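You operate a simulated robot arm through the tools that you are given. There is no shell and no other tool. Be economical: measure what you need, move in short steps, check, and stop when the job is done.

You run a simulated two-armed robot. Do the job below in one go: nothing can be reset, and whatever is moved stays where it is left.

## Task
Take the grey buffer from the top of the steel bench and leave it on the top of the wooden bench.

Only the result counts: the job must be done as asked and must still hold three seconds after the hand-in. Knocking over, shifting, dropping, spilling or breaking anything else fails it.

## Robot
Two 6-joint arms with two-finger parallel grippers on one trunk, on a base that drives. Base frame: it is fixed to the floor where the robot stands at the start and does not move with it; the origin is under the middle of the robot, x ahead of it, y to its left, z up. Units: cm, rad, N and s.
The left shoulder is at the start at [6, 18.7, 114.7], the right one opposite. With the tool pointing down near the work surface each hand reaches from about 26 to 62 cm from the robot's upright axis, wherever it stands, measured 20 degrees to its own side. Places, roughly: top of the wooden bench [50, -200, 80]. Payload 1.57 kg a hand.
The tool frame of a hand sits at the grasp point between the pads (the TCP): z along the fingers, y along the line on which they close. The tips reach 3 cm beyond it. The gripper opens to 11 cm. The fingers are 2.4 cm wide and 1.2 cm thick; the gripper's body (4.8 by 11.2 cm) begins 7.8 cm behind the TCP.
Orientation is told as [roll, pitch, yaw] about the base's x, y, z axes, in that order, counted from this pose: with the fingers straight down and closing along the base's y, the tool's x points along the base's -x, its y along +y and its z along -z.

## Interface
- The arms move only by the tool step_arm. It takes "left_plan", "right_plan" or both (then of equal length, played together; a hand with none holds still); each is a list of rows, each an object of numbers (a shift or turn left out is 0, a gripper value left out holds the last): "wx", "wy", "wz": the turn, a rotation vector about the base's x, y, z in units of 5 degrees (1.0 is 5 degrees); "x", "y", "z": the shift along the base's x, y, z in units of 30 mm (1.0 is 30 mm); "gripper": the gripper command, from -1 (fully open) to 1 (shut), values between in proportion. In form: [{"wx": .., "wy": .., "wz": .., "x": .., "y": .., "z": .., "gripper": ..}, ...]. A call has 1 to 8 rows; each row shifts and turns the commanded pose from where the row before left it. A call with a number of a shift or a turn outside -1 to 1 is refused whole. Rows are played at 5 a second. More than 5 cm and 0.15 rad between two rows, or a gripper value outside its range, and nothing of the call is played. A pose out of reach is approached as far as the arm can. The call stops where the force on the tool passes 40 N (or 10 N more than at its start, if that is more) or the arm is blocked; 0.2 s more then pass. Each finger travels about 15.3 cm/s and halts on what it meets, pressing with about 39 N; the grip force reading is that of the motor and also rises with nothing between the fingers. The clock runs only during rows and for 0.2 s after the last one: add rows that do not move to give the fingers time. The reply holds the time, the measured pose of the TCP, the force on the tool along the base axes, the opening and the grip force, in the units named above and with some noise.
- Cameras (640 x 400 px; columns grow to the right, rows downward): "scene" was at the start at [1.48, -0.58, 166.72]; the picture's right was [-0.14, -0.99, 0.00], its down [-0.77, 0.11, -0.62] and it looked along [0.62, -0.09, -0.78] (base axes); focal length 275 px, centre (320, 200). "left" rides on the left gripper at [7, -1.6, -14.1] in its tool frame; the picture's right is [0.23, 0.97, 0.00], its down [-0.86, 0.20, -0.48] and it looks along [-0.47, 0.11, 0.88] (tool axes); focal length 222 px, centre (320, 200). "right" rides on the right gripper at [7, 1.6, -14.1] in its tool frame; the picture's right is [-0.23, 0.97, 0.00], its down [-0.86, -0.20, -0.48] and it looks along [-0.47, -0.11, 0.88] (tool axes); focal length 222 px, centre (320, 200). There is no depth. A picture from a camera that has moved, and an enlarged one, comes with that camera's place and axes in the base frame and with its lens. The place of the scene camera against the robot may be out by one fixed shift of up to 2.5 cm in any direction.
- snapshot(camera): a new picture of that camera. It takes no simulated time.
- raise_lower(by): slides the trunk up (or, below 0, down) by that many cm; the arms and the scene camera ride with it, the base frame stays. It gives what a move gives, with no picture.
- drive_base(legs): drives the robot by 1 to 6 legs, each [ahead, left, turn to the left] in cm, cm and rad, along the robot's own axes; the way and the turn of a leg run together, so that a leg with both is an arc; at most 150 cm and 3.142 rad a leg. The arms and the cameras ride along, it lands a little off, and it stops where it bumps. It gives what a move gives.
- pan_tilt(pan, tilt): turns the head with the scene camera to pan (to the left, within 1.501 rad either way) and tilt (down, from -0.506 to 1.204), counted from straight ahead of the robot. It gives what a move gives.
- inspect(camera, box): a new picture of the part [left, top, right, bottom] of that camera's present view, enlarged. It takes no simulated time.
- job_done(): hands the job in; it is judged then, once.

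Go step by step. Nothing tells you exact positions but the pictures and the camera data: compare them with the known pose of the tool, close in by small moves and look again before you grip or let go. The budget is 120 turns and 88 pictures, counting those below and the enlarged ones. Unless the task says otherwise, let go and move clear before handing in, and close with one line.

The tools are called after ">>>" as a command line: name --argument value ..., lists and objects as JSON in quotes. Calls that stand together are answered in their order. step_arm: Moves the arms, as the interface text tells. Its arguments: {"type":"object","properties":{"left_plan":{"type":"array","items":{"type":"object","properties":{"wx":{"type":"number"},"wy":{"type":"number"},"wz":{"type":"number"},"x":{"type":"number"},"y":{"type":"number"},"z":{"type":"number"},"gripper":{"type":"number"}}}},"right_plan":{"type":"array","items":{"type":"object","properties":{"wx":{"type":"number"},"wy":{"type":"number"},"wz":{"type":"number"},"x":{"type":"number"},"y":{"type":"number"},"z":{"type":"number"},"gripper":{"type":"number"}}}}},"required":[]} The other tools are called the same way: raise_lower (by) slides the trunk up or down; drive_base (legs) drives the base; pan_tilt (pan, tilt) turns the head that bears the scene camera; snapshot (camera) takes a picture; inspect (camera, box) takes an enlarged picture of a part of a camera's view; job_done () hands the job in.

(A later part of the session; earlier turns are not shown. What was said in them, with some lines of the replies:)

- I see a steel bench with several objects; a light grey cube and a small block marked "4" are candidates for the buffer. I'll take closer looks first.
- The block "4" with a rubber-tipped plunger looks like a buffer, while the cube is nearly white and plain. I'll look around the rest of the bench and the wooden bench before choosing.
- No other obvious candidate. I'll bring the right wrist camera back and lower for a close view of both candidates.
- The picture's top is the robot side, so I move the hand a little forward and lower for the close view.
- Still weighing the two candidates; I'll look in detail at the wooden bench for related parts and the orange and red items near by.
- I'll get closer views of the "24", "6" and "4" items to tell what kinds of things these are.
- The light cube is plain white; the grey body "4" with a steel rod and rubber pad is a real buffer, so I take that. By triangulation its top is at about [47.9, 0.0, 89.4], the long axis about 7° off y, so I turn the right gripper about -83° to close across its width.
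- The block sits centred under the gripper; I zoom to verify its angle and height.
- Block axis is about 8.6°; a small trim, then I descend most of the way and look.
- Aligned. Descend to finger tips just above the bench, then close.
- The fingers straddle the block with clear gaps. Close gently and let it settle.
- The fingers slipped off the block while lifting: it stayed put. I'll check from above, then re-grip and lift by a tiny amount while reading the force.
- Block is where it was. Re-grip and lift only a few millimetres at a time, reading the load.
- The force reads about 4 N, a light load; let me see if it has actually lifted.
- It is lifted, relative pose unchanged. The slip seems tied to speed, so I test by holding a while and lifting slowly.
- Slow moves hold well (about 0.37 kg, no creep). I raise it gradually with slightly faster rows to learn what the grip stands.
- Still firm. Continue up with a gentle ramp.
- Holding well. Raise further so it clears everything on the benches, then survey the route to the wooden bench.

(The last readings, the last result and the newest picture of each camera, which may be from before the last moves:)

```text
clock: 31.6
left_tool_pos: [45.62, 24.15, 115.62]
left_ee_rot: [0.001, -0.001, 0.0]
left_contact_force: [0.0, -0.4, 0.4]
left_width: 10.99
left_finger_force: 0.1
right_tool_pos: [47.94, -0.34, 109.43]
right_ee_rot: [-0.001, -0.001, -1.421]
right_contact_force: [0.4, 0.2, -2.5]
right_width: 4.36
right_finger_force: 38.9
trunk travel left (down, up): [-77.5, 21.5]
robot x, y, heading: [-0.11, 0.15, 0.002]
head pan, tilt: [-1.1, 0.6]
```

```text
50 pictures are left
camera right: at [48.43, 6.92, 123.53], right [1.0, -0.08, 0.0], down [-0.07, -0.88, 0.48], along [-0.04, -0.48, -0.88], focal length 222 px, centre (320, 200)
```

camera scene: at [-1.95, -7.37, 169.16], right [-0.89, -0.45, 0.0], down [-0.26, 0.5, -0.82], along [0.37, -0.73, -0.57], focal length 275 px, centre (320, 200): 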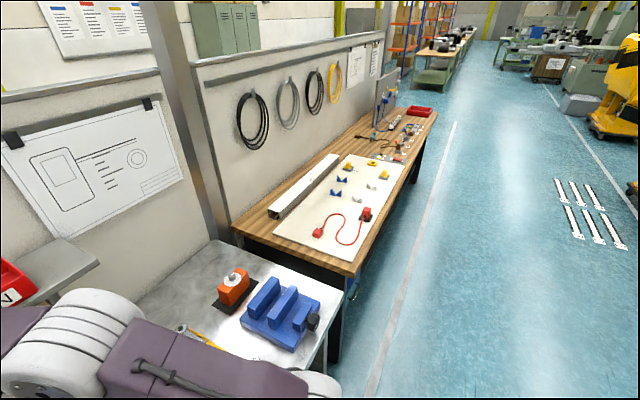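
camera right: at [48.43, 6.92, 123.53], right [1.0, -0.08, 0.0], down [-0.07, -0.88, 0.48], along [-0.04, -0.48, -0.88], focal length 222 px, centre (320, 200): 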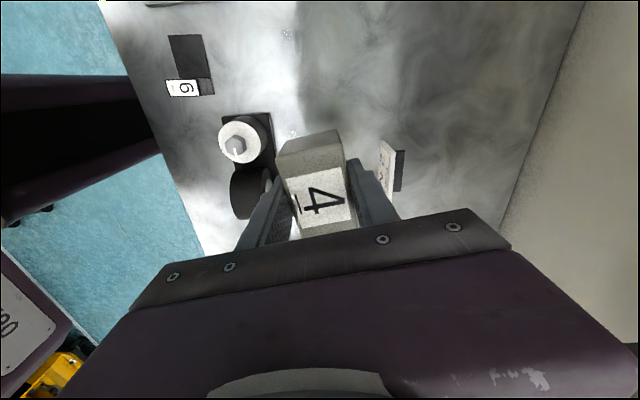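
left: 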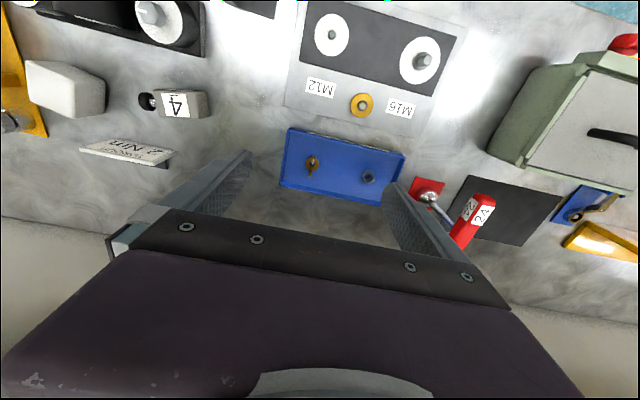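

Wooden bench: front edge at x≈20, its left end at y≈-82, much of it taken by a white board; free wood seems to be farther along. A short test drive first to see the grip holds.

>>> drive_base --legs '[[0, -4, 0]]'

>>> inspect --camera "right" --box '[250, 90, 400, 240]'

```text
clock: 32.5
left_tool_pos: [45.57, 21.1, 115.39]
left_ee_rot: [-0.006, -0.002, 0.002]
left_contact_force: [0.8, 0.2, -0.7]
left_width: 11.0
left_finger_force: 0.0
right_tool_pos: [48.05, -3.44, 109.36]
right_ee_rot: [-0.002, -0.005, -1.419]
right_contact_force: [0.7, 1.2, -2.2]
right_width: 4.35
right_finger_force: 38.8
trunk travel left (down, up): [-77.5, 21.5]
robot x, y, heading: [-0.17, -3.44, -0.001]
head pan, tilt: [-1.1, 0.6]
```

```text
2.67 times, centred on (325, 165) of right
camera zoom: at [48.41, 3.9, 123.49], right [1.0, -0.08, 0.0], down [-0.07, -0.87, 0.48], along [-0.04, -0.48, -0.88], focal length 592 px, centre (307, 293)
```

zoom: 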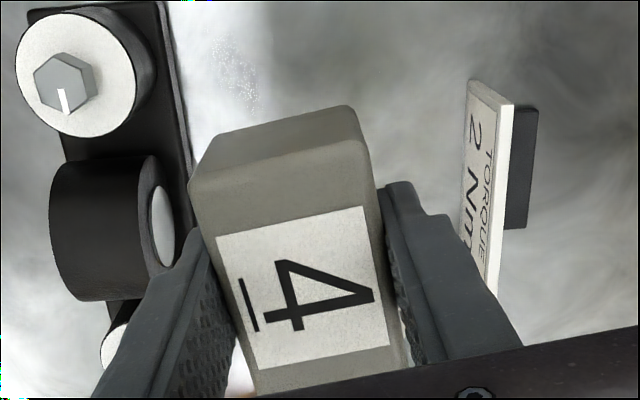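

Grip holds under driving. Next a longer leg.

>>> drive_base --legs '[[0, -15, 0]]'

>>> inspect --camera "right" --box '[250, 90, 400, 240]'

```text
clock: 33.9
left_tool_pos: [45.56, 5.47, 115.61]
left_ee_rot: [-0.002, -0.002, 0.002]
left_contact_force: [-0.2, 0.7, -0.2]
left_width: 11.02
left_finger_force: 0.0
right_tool_pos: [47.96, -18.99, 109.32]
right_ee_rot: [-0.001, -0.002, -1.416]
right_contact_force: [-0.3, 0.0, -2.6]
right_width: 4.37
right_finger_force: 39.1
trunk travel left (down, up): [-77.5, 21.5]
robot x, y, heading: [-0.03, -19.19, 0.002]
head pan, tilt: [-1.1, 0.6]
```

```text
2.67 times, centred on (325, 165) of right
camera zoom: at [48.41, -11.72, 123.52], right [1.0, -0.08, 0.0], down [-0.07, -0.87, 0.48], along [-0.04, -0.48, -0.88], focal length 592 px, centre (307, 293)
```

zoom: 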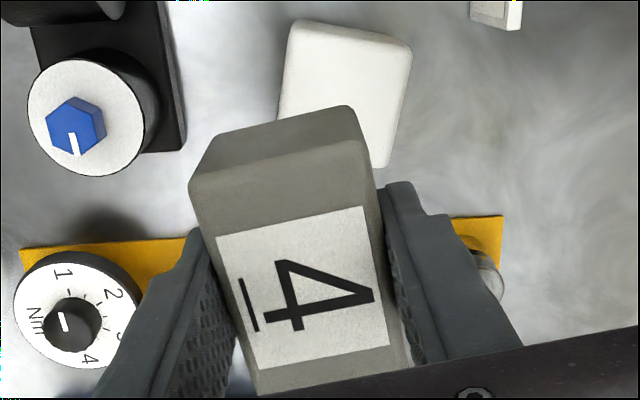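

Solid. I drive on to about y = -130, then look at the wooden bench.

>>> drive_base --legs '[[0, -55, 0], [0, -55, 0]]'

>>> pan_tilt --pan -0.7 --tilt 0.75

>>> snapshot --camera "scene"

>>> snapshot --camera "right"

```text
clock: 39.9
left_tool_pos: [45.47, -106.98, 115.63]
left_ee_rot: [-0.001, -0.001, 0.0]
left_contact_force: [0.0, 0.4, 0.4]
left_width: 11.02
left_finger_force: 0.1
right_tool_pos: [47.85, -131.34, 109.36]
right_ee_rot: [-0.001, -0.001, -1.417]
right_contact_force: [-0.2, 1.0, -3.0]
right_width: 4.37
right_finger_force: 39.3
trunk travel left (down, up): [-77.5, 21.5]
robot x, y, heading: [-0.39, -131.06, 0.001]
head pan, tilt: [-1.1, 0.6]
```

```text
clock: 40.8
left_tool_pos: [45.37, -107.1, 115.77]
left_ee_rot: [-0.001, -0.002, 0.0]
left_contact_force: [0.2, -0.2, 0.5]
left_width: 11.02
left_finger_force: 0.0
right_tool_pos: [47.76, -131.51, 109.37]
right_ee_rot: [0.0, -0.002, -1.419]
right_contact_force: [0.2, -0.3, -2.8]
right_width: 4.34
right_finger_force: 38.9
trunk travel left (down, up): [-77.5, 21.5]
robot x, y, heading: [-0.18, -131.54, 0.004]
head pan, tilt: [-0.7, 0.75]
```

```text
47 pictures are left
camera scene: at [0.21, -136.17, 167.88], right [-0.64, -0.76, 0.0], down [-0.52, 0.44, -0.73], along [0.56, -0.47, -0.68], focal length 275 px, centre (320, 200)
```

scene: 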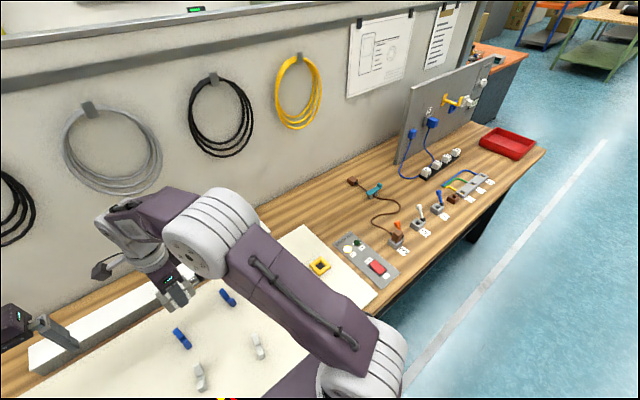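

```text
46 pictures are left
camera right: at [48.23, -124.3, 123.54], right [1.0, -0.08, 0.0], down [-0.07, -0.88, 0.48], along [-0.04, -0.48, -0.88], focal length 222 px, centre (320, 200)
```

right: 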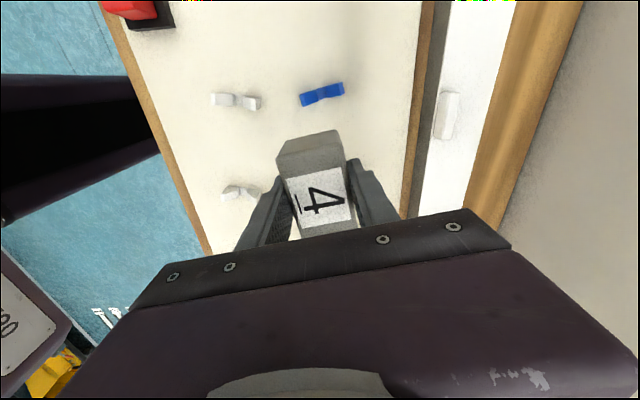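

Free wood lies behind the small grey control plate, around [58, -196]: board ends at y≈-181, plate's back edge x≈51, wire farther off. I drive another 43 cm and check.

>>> drive_base --legs '[[0, -43, 0]]'

>>> pan_tilt --pan -0.4 --tilt 0.85

>>> snapshot --camera "scene"

>>> snapshot --camera "right"

```text
clock: 43.4
left_tool_pos: [45.47, -150.42, 115.61]
left_ee_rot: [-0.001, -0.001, -0.006]
left_contact_force: [0.2, -0.7, -0.7]
left_width: 11.01
left_finger_force: 0.0
right_tool_pos: [47.58, -174.87, 109.29]
right_ee_rot: [0.0, 0.0, -1.429]
right_contact_force: [-0.2, 0.9, -3.0]
right_width: 4.35
right_finger_force: 39.2
trunk travel left (down, up): [-77.5, 21.5]
robot x, y, heading: [-0.4, -174.27, -0.007]
head pan, tilt: [-0.7, 0.75]
```

```text
clock: 44.2
left_tool_pos: [45.6, -150.59, 115.68]
left_ee_rot: [0.002, -0.002, -0.007]
left_contact_force: [-0.1, 0.4, -0.3]
left_width: 10.99
left_finger_force: 0.0
right_tool_pos: [47.59, -174.95, 109.27]
right_ee_rot: [0.001, 0.001, -1.428]
right_contact_force: [-0.1, -0.1, -3.3]
right_width: 4.39
right_finger_force: 38.9
trunk travel left (down, up): [-77.5, 21.5]
robot x, y, heading: [-0.27, -173.9, -0.005]
head pan, tilt: [-0.4, 0.85]
```

```text
45 pictures are left
camera scene: at [0.88, -176.95, 167.07], right [-0.4, -0.92, 0.0], down [-0.69, 0.3, -0.66], along [0.61, -0.26, -0.75], focal length 275 px, centre (320, 200)
```

scene: 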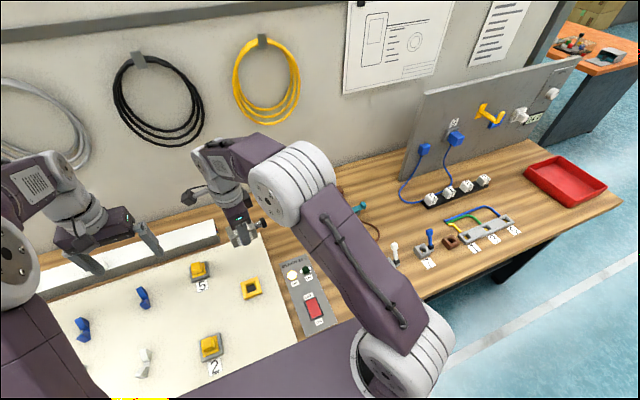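

```text
44 pictures are left
camera right: at [48.12, -167.79, 123.54], right [1.0, -0.09, 0.0], down [-0.08, -0.88, 0.48], along [-0.04, -0.48, -0.88], focal length 222 px, centre (320, 200)
```

right: 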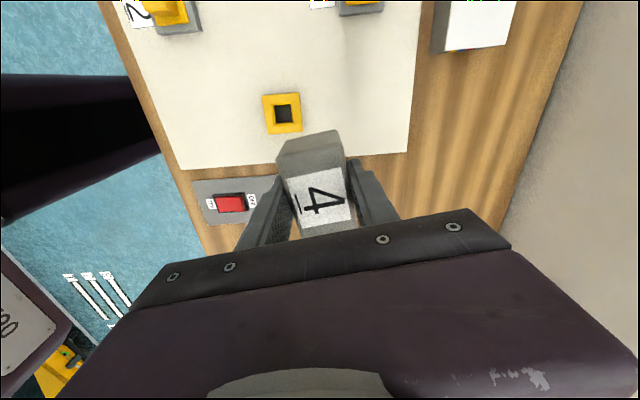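

The channel ends well before; the target area is bare wood. Move the hand slowly to about [57.5, -196].

>>> step_arm --right_plan '[{"x": 0.15, "y": -0.3}, {"x": 0.25, "y": -0.5}, {"x": 0.3, "y": -0.6}, {"x": 0.3, "y": -0.6}, {"x": 0.3, "y": -0.6}, {"x": 0.3, "y": -0.6}, {"x": 0.25, "y": -0.5}, {"x": 0.15, "y": -0.3}]'

>>> step_arm --right_plan '[{"x": 0.2, "y": -0.4}, {"x": 0.3, "y": -0.6}, {"x": 0.3, "y": -0.6}, {"x": 0.3, "y": -0.6}, {"x": 0.2, "y": -0.5}, {"y": -0.3}]'

>>> snapshot --camera "right"

>>> snapshot --camera "scene"

```text
clock: 46.0
left_tool_pos: [45.49, -150.55, 115.67]
left_ee_rot: [0.002, 0.0, -0.007]
left_contact_force: [-0.2, 0.2, 1.1]
left_width: 11.01
left_finger_force: 0.0
right_tool_pos: [53.76, -186.9, 109.34]
right_ee_rot: [-0.002, 0.0, -1.429]
right_contact_force: [0.3, -0.2, -3.6]
right_width: 4.36
right_finger_force: 39.0
trunk travel left (down, up): [-77.5, 21.5]
robot x, y, heading: [-0.42, -173.97, -0.008]
head pan, tilt: [-0.4, 0.85]
```

```text
clock: 47.4
left_tool_pos: [45.43, -150.49, 115.68]
left_ee_rot: [0.002, -0.001, -0.007]
left_contact_force: [-0.2, -0.1, -0.1]
left_width: 10.98
left_finger_force: 0.1
right_tool_pos: [57.66, -196.05, 109.23]
right_ee_rot: [-0.001, 0.001, -1.427]
right_contact_force: [-0.6, 0.1, -3.4]
right_width: 4.37
right_finger_force: 38.8
trunk travel left (down, up): [-77.5, 21.5]
robot x, y, heading: [-0.26, -174.42, -0.011]
head pan, tilt: [-0.4, 0.85]
```

```text
43 pictures are left
camera right: at [58.14, -188.96, 123.41], right [1.0, -0.09, 0.0], down [-0.07, -0.88, 0.48], along [-0.04, -0.48, -0.88], focal length 222 px, centre (320, 200)
```

right: 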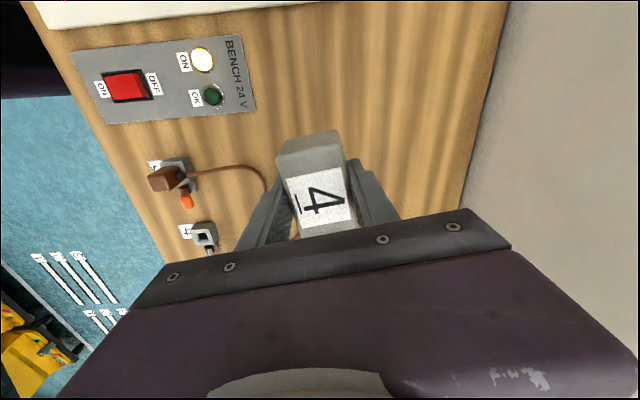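

```text
42 pictures are left
camera scene: at [0.86, -176.9, 167.07], right [-0.4, -0.92, 0.0], down [-0.69, 0.3, -0.66], along [0.61, -0.26, -0.75], focal length 275 px, centre (320, 200)
```

scene: 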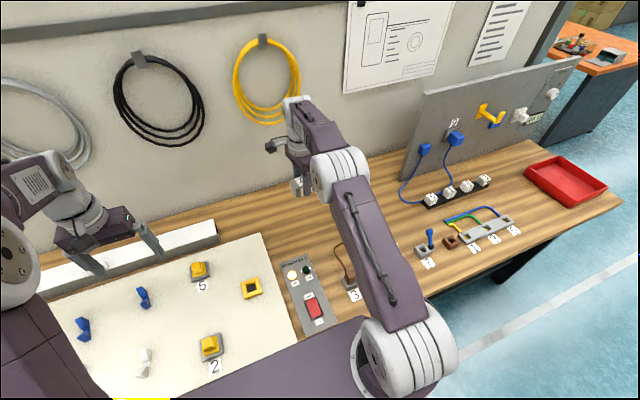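

Plenty of bare wood (plate edge is at x≈46). I back off slightly to [55.5, -193] for reach and distance from the wire, lowering gently.

>>> step_arm --right_plan '[{"x": -0.15, "y": 0.2, "z": -0.2}, {"x": -0.2, "y": 0.3, "z": -0.35}, {"x": -0.2, "y": 0.3, "z": -0.5}, {"x": -0.15, "y": 0.2, "z": -0.5}, {"z": -0.5}, {"z": -0.5}, {"z": -0.5}, {"z": -0.3}]'

>>> step_arm --right_plan '[{"z": -0.3}, {"z": -0.5}, {"z": -0.5}, {"z": -0.5}, {"z": -0.5}, {"z": -0.5}, {"z": -0.3}, {"z": -0.2}]'

>>> snapshot --camera "right"

```text
clock: 49.2
left_tool_pos: [45.62, -150.58, 115.6]
left_ee_rot: [0.001, 0.0, -0.007]
left_contact_force: [0.2, -1.3, 0.6]
left_width: 11.01
left_finger_force: 0.1
right_tool_pos: [55.44, -193.0, 99.39]
right_ee_rot: [0.0, 0.0, -1.427]
right_contact_force: [-0.3, -0.2, -3.0]
right_width: 4.38
right_finger_force: 38.8
trunk travel left (down, up): [-77.5, 21.5]
robot x, y, heading: [-0.54, -174.29, -0.009]
head pan, tilt: [-0.4, 0.85]
```

```text
clock: 51.0
left_tool_pos: [45.6, -150.63, 115.59]
left_ee_rot: [0.0, 0.0, -0.006]
left_contact_force: [1.2, 0.0, 0.4]
left_width: 11.0
left_finger_force: 0.0
right_tool_pos: [55.53, -192.84, 89.36]
right_ee_rot: [0.0, 0.0, -1.429]
right_contact_force: [0.5, -0.2, -2.5]
right_width: 4.39
right_finger_force: 39.2
trunk travel left (down, up): [-77.5, 21.5]
robot x, y, heading: [-0.88, -174.13, -0.009]
head pan, tilt: [-0.4, 0.85]
```

```text
41 pictures are left
camera right: at [56.03, -185.72, 103.52], right [1.0, -0.09, 0.0], down [-0.08, -0.88, 0.48], along [-0.04, -0.48, -0.88], focal length 222 px, centre (320, 200)
```

right: 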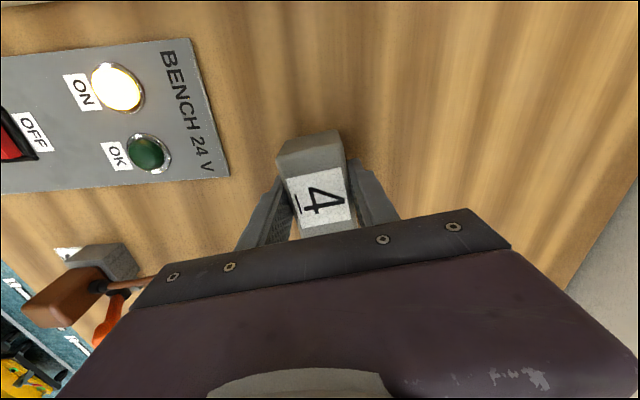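

Clear beneath. Lower in small steps, watching the force for contact.

>>> step_arm --right_plan '[{"z": -0.2}, {"z": -0.3}, {"z": -0.3}, {"z": -0.3}, {"z": -0.2}, {"z": -0.1}, {}]'

>>> step_arm --right_plan '[{"z": -0.08}, {}]'

>>> step_arm --right_plan '[{"z": -0.08}, {}]'

```text
clock: 51.8
left_tool_pos: [45.06, -150.29, 115.85]
left_ee_rot: [-0.001, -0.005, -0.009]
left_contact_force: [0.0, -0.4, 0.6]
left_width: 11.0
left_finger_force: 0.0
right_tool_pos: [55.55, -192.79, 88.01]
right_ee_rot: [0.01, -0.004, -1.428]
right_contact_force: [-12.1, -1.7, 25.1]
right_width: 4.39
right_finger_force: 39.3
trunk travel left (down, up): [-77.5, 21.5]
robot x, y, heading: [-0.2, -174.3, -0.006]
head pan, tilt: [-0.4, 0.85]
stopped in row 4 (right hand): the force on the tool passed its limit (the readings are from after the stop); the commanded pose is now the measured one
```

```text
clock: 52.2
left_tool_pos: [45.12, -150.43, 115.86]
left_ee_rot: [0.0, -0.005, -0.009]
left_contact_force: [0.2, 0.8, -0.5]
left_width: 10.96
left_finger_force: 0.0
right_tool_pos: [55.41, -192.67, 87.87]
right_ee_rot: [0.009, -0.003, -1.427]
right_contact_force: [-16.6, -1.1, 29.6]
right_width: 4.37
right_finger_force: 39.0
trunk travel left (down, up): [-77.5, 21.5]
robot x, y, heading: [-0.3, -174.07, -0.007]
head pan, tilt: [-0.4, 0.85]
stopped in row 2 (right hand): the force on the tool passed its limit (the readings are from after the stop); the commanded pose is now the measured one
```

```text
clock: 52.7
left_tool_pos: [44.95, -150.44, 115.81]
left_ee_rot: [0.001, -0.005, -0.009]
left_contact_force: [0.3, -0.3, -0.6]
left_width: 10.98
left_finger_force: 0.2
right_tool_pos: [55.3, -192.83, 87.97]
right_ee_rot: [0.01, -0.004, -1.43]
right_contact_force: [-19.6, -0.8, 33.1]
right_width: 4.41
right_finger_force: 39.4
trunk travel left (down, up): [-77.5, 21.5]
robot x, y, heading: [-0.3, -174.32, -0.011]
head pan, tilt: [-0.4, 0.85]
stopped in row 2 (right hand): the force on the tool passed its limit (the readings are from after the stop); the commanded pose is now the measured one
```

Contact met at TCP z≈88, higher than expected, with a sideways force. I ease up a hair and look before doing anything.

>>> step_arm --right_plan '[{"z": 0.1}, {"z": 0.07}, {}]'

>>> snapshot --camera "right"

>>> inspect --camera "scene" --box '[240, 120, 440, 300]'

>>> snapshot --camera "left"

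```text
clock: 53.5
left_tool_pos: [45.34, -150.47, 115.6]
left_ee_rot: [0.002, -0.001, -0.01]
left_contact_force: [0.8, 0.9, 0.4]
left_width: 11.02
left_finger_force: 0.0
right_tool_pos: [56.0, -192.75, 87.96]
right_ee_rot: [0.014, -0.002, -1.427]
right_contact_force: [-1.9, 2.0, 1.9]
right_width: 4.37
right_finger_force: 39.1
trunk travel left (down, up): [-77.5, 21.5]
robot x, y, heading: [-0.18, -174.36, -0.003]
head pan, tilt: [-0.4, 0.85]
```

```text
40 pictures are left
camera right: at [56.28, -185.71, 102.19], right [1.0, -0.09, 0.01], down [-0.08, -0.87, 0.48], along [-0.03, -0.48, -0.88], focal length 222 px, centre (320, 200)
```

right: 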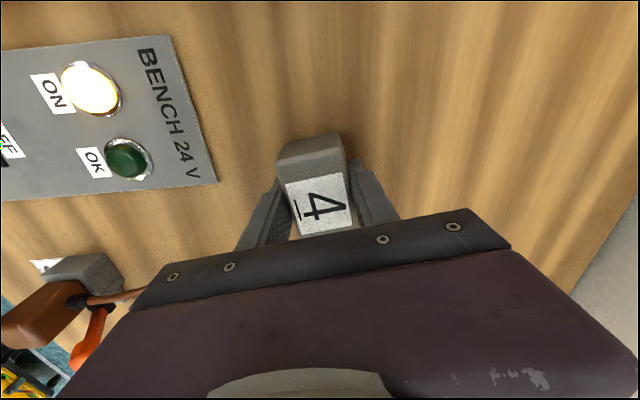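

```text
2.22 times, centred on (340, 210) of scene
camera zoom: at [0.74, -176.86, 167.04], right [-0.4, -0.92, 0.0], down [-0.69, 0.3, -0.66], along [0.61, -0.26, -0.75], focal length 611 px, centre (276, 178)
```

zoom: 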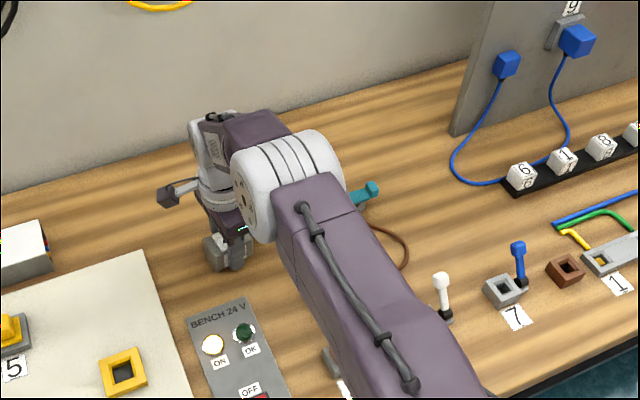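

```text
38 pictures are left
camera left: at [38.46, -152.1, 129.75], right [-0.22, 0.98, 0.0], down [0.86, 0.19, 0.48], along [0.47, 0.11, -0.88], focal length 222 px, centre (320, 200)
```

left: 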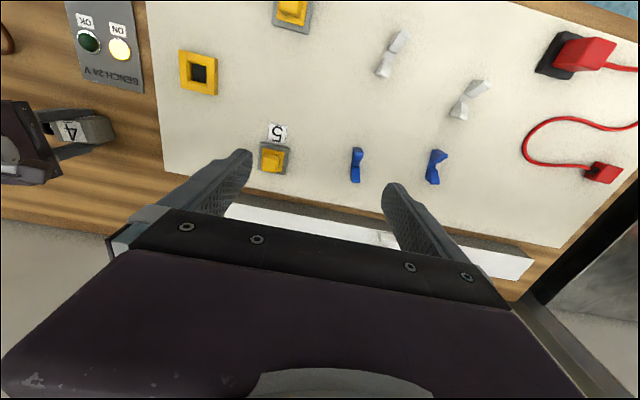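

Triangulating the control plate puts the wood at z≈84, so the block is resting on the wood, and the forces have relaxed. I check the underside closely from the left camera, then release.

>>> inspect --camera "left" --box '[0, 80, 140, 200]'

>>> step_arm --right_plan '[{"gripper": 0.15}, {"gripper": -0.1}, {"gripper": -0.2}, {}]'

>>> inspect --camera "right" --box '[240, 90, 400, 240]'

```text
3.33 times, centred on (70, 140) of left
camera zoom: at [38.46, -152.1, 129.75], right [-0.22, 0.98, 0.0], down [0.86, 0.19, 0.48], along [0.47, 0.11, -0.88], focal length 740 px, centre (1153, 400)
```

zoom: 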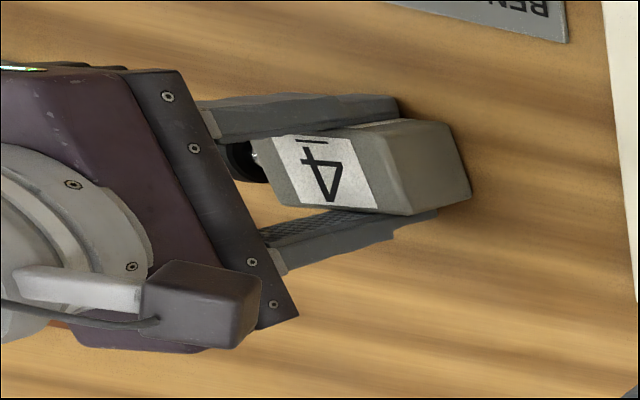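

```text
clock: 54.5
left_tool_pos: [45.28, -150.61, 115.7]
left_ee_rot: [-0.001, -0.002, -0.01]
left_contact_force: [-0.6, 0.9, -0.1]
left_width: 11.01
left_finger_force: 0.1
right_tool_pos: [55.99, -192.96, 88.07]
right_ee_rot: [0.012, -0.001, -1.427]
right_contact_force: [-0.5, -0.3, -0.4]
right_width: 6.57
right_finger_force: 0.1
trunk travel left (down, up): [-77.5, 21.5]
robot x, y, heading: [-0.61, -174.65, -0.011]
head pan, tilt: [-0.4, 0.85]
```

```text
2.67 times, centred on (320, 165) of right
camera zoom: at [56.28, -185.71, 102.23], right [1.0, -0.09, 0.01], down [-0.08, -0.87, 0.48], along [-0.03, -0.48, -0.88], focal length 592 px, centre (320, 293)
```

zoom: 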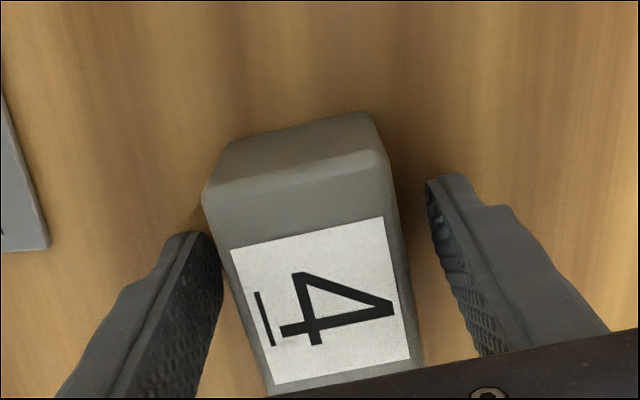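

Released and standing upright. Open a little wider, then rise straight up and check.

>>> step_arm --right_plan '[{"gripper": -0.45}, {}, {"z": 0.3}, {"z": 0.6}, {"z": 1}, {"z": 1}, {"z": 1}, {"z": 1}]'

>>> step_arm --right_plan '[{"z": 1}, {"z": 1, "x": -0.5}, {"x": -1, "y": 0.5}, {"x": -1, "y": 0.5}, {}]'

>>> snapshot --camera "right"

>>> snapshot --camera "scene"

```text
clock: 56.3
left_tool_pos: [45.51, -150.51, 115.67]
left_ee_rot: [-0.001, -0.002, -0.009]
left_contact_force: [-0.3, -0.5, -0.6]
left_width: 10.96
left_finger_force: 0.0
right_tool_pos: [55.97, -192.66, 102.81]
right_ee_rot: [0.014, -0.001, -1.427]
right_contact_force: [-0.6, -0.3, -1.2]
right_width: 7.98
right_finger_force: 0.2
trunk travel left (down, up): [-77.5, 21.5]
robot x, y, heading: [-0.29, -174.68, -0.01]
head pan, tilt: [-0.4, 0.85]
```

```text
clock: 57.5
left_tool_pos: [45.53, -150.58, 115.65]
left_ee_rot: [0.001, 0.001, -0.009]
left_contact_force: [0.1, -0.9, 0.3]
left_width: 11.01
left_finger_force: 0.1
right_tool_pos: [48.6, -189.91, 108.72]
right_ee_rot: [0.014, -0.001, -1.427]
right_contact_force: [0.1, 0.1, 0.5]
right_width: 7.99
right_finger_force: 0.0
trunk travel left (down, up): [-77.5, 21.5]
robot x, y, heading: [-0.56, -174.35, -0.01]
head pan, tilt: [-0.4, 0.85]
```

```text
35 pictures are left
camera right: at [48.87, -182.65, 122.9], right [1.0, -0.09, 0.01], down [-0.08, -0.87, 0.48], along [-0.03, -0.48, -0.88], focal length 222 px, centre (320, 200)
```

right: 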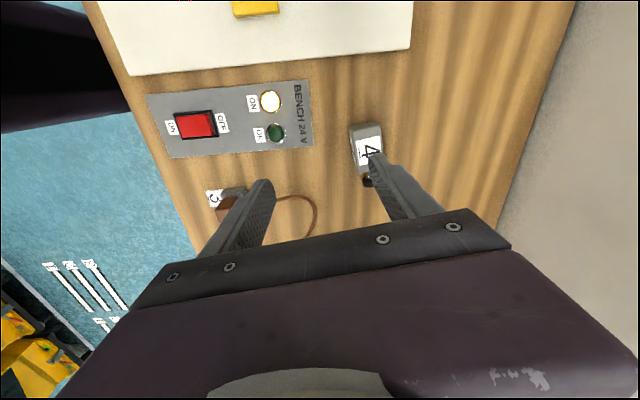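

```text
34 pictures are left
camera scene: at [0.83, -176.93, 167.07], right [-0.4, -0.92, 0.0], down [-0.69, 0.3, -0.66], along [0.61, -0.26, -0.75], focal length 275 px, centre (320, 200)
```

scene: 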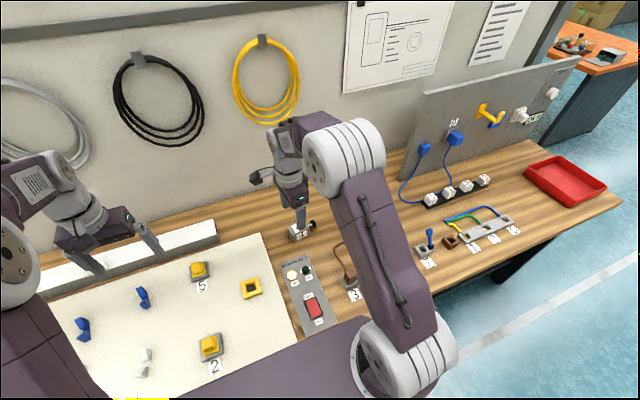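

The grey buffer is lying flat on bare wood, clear of the wire and the control plate, and the hand is well away from it. Handing in.

>>> job_done

```text
The job is handed in.
```

I moved the grey buffer from the steel bench to bare wood on the wooden bench, let go, and moved the hand clear. I took the "buffer" to be the grey block marked "4" with the rubber-tipped rod, not the plain white cube beside it. On my first lift it slipped from the fingers and fell a few centimetres at most onto the steel bench; I re-gripped it and lifted slowly, and I saw nothing else shifted.
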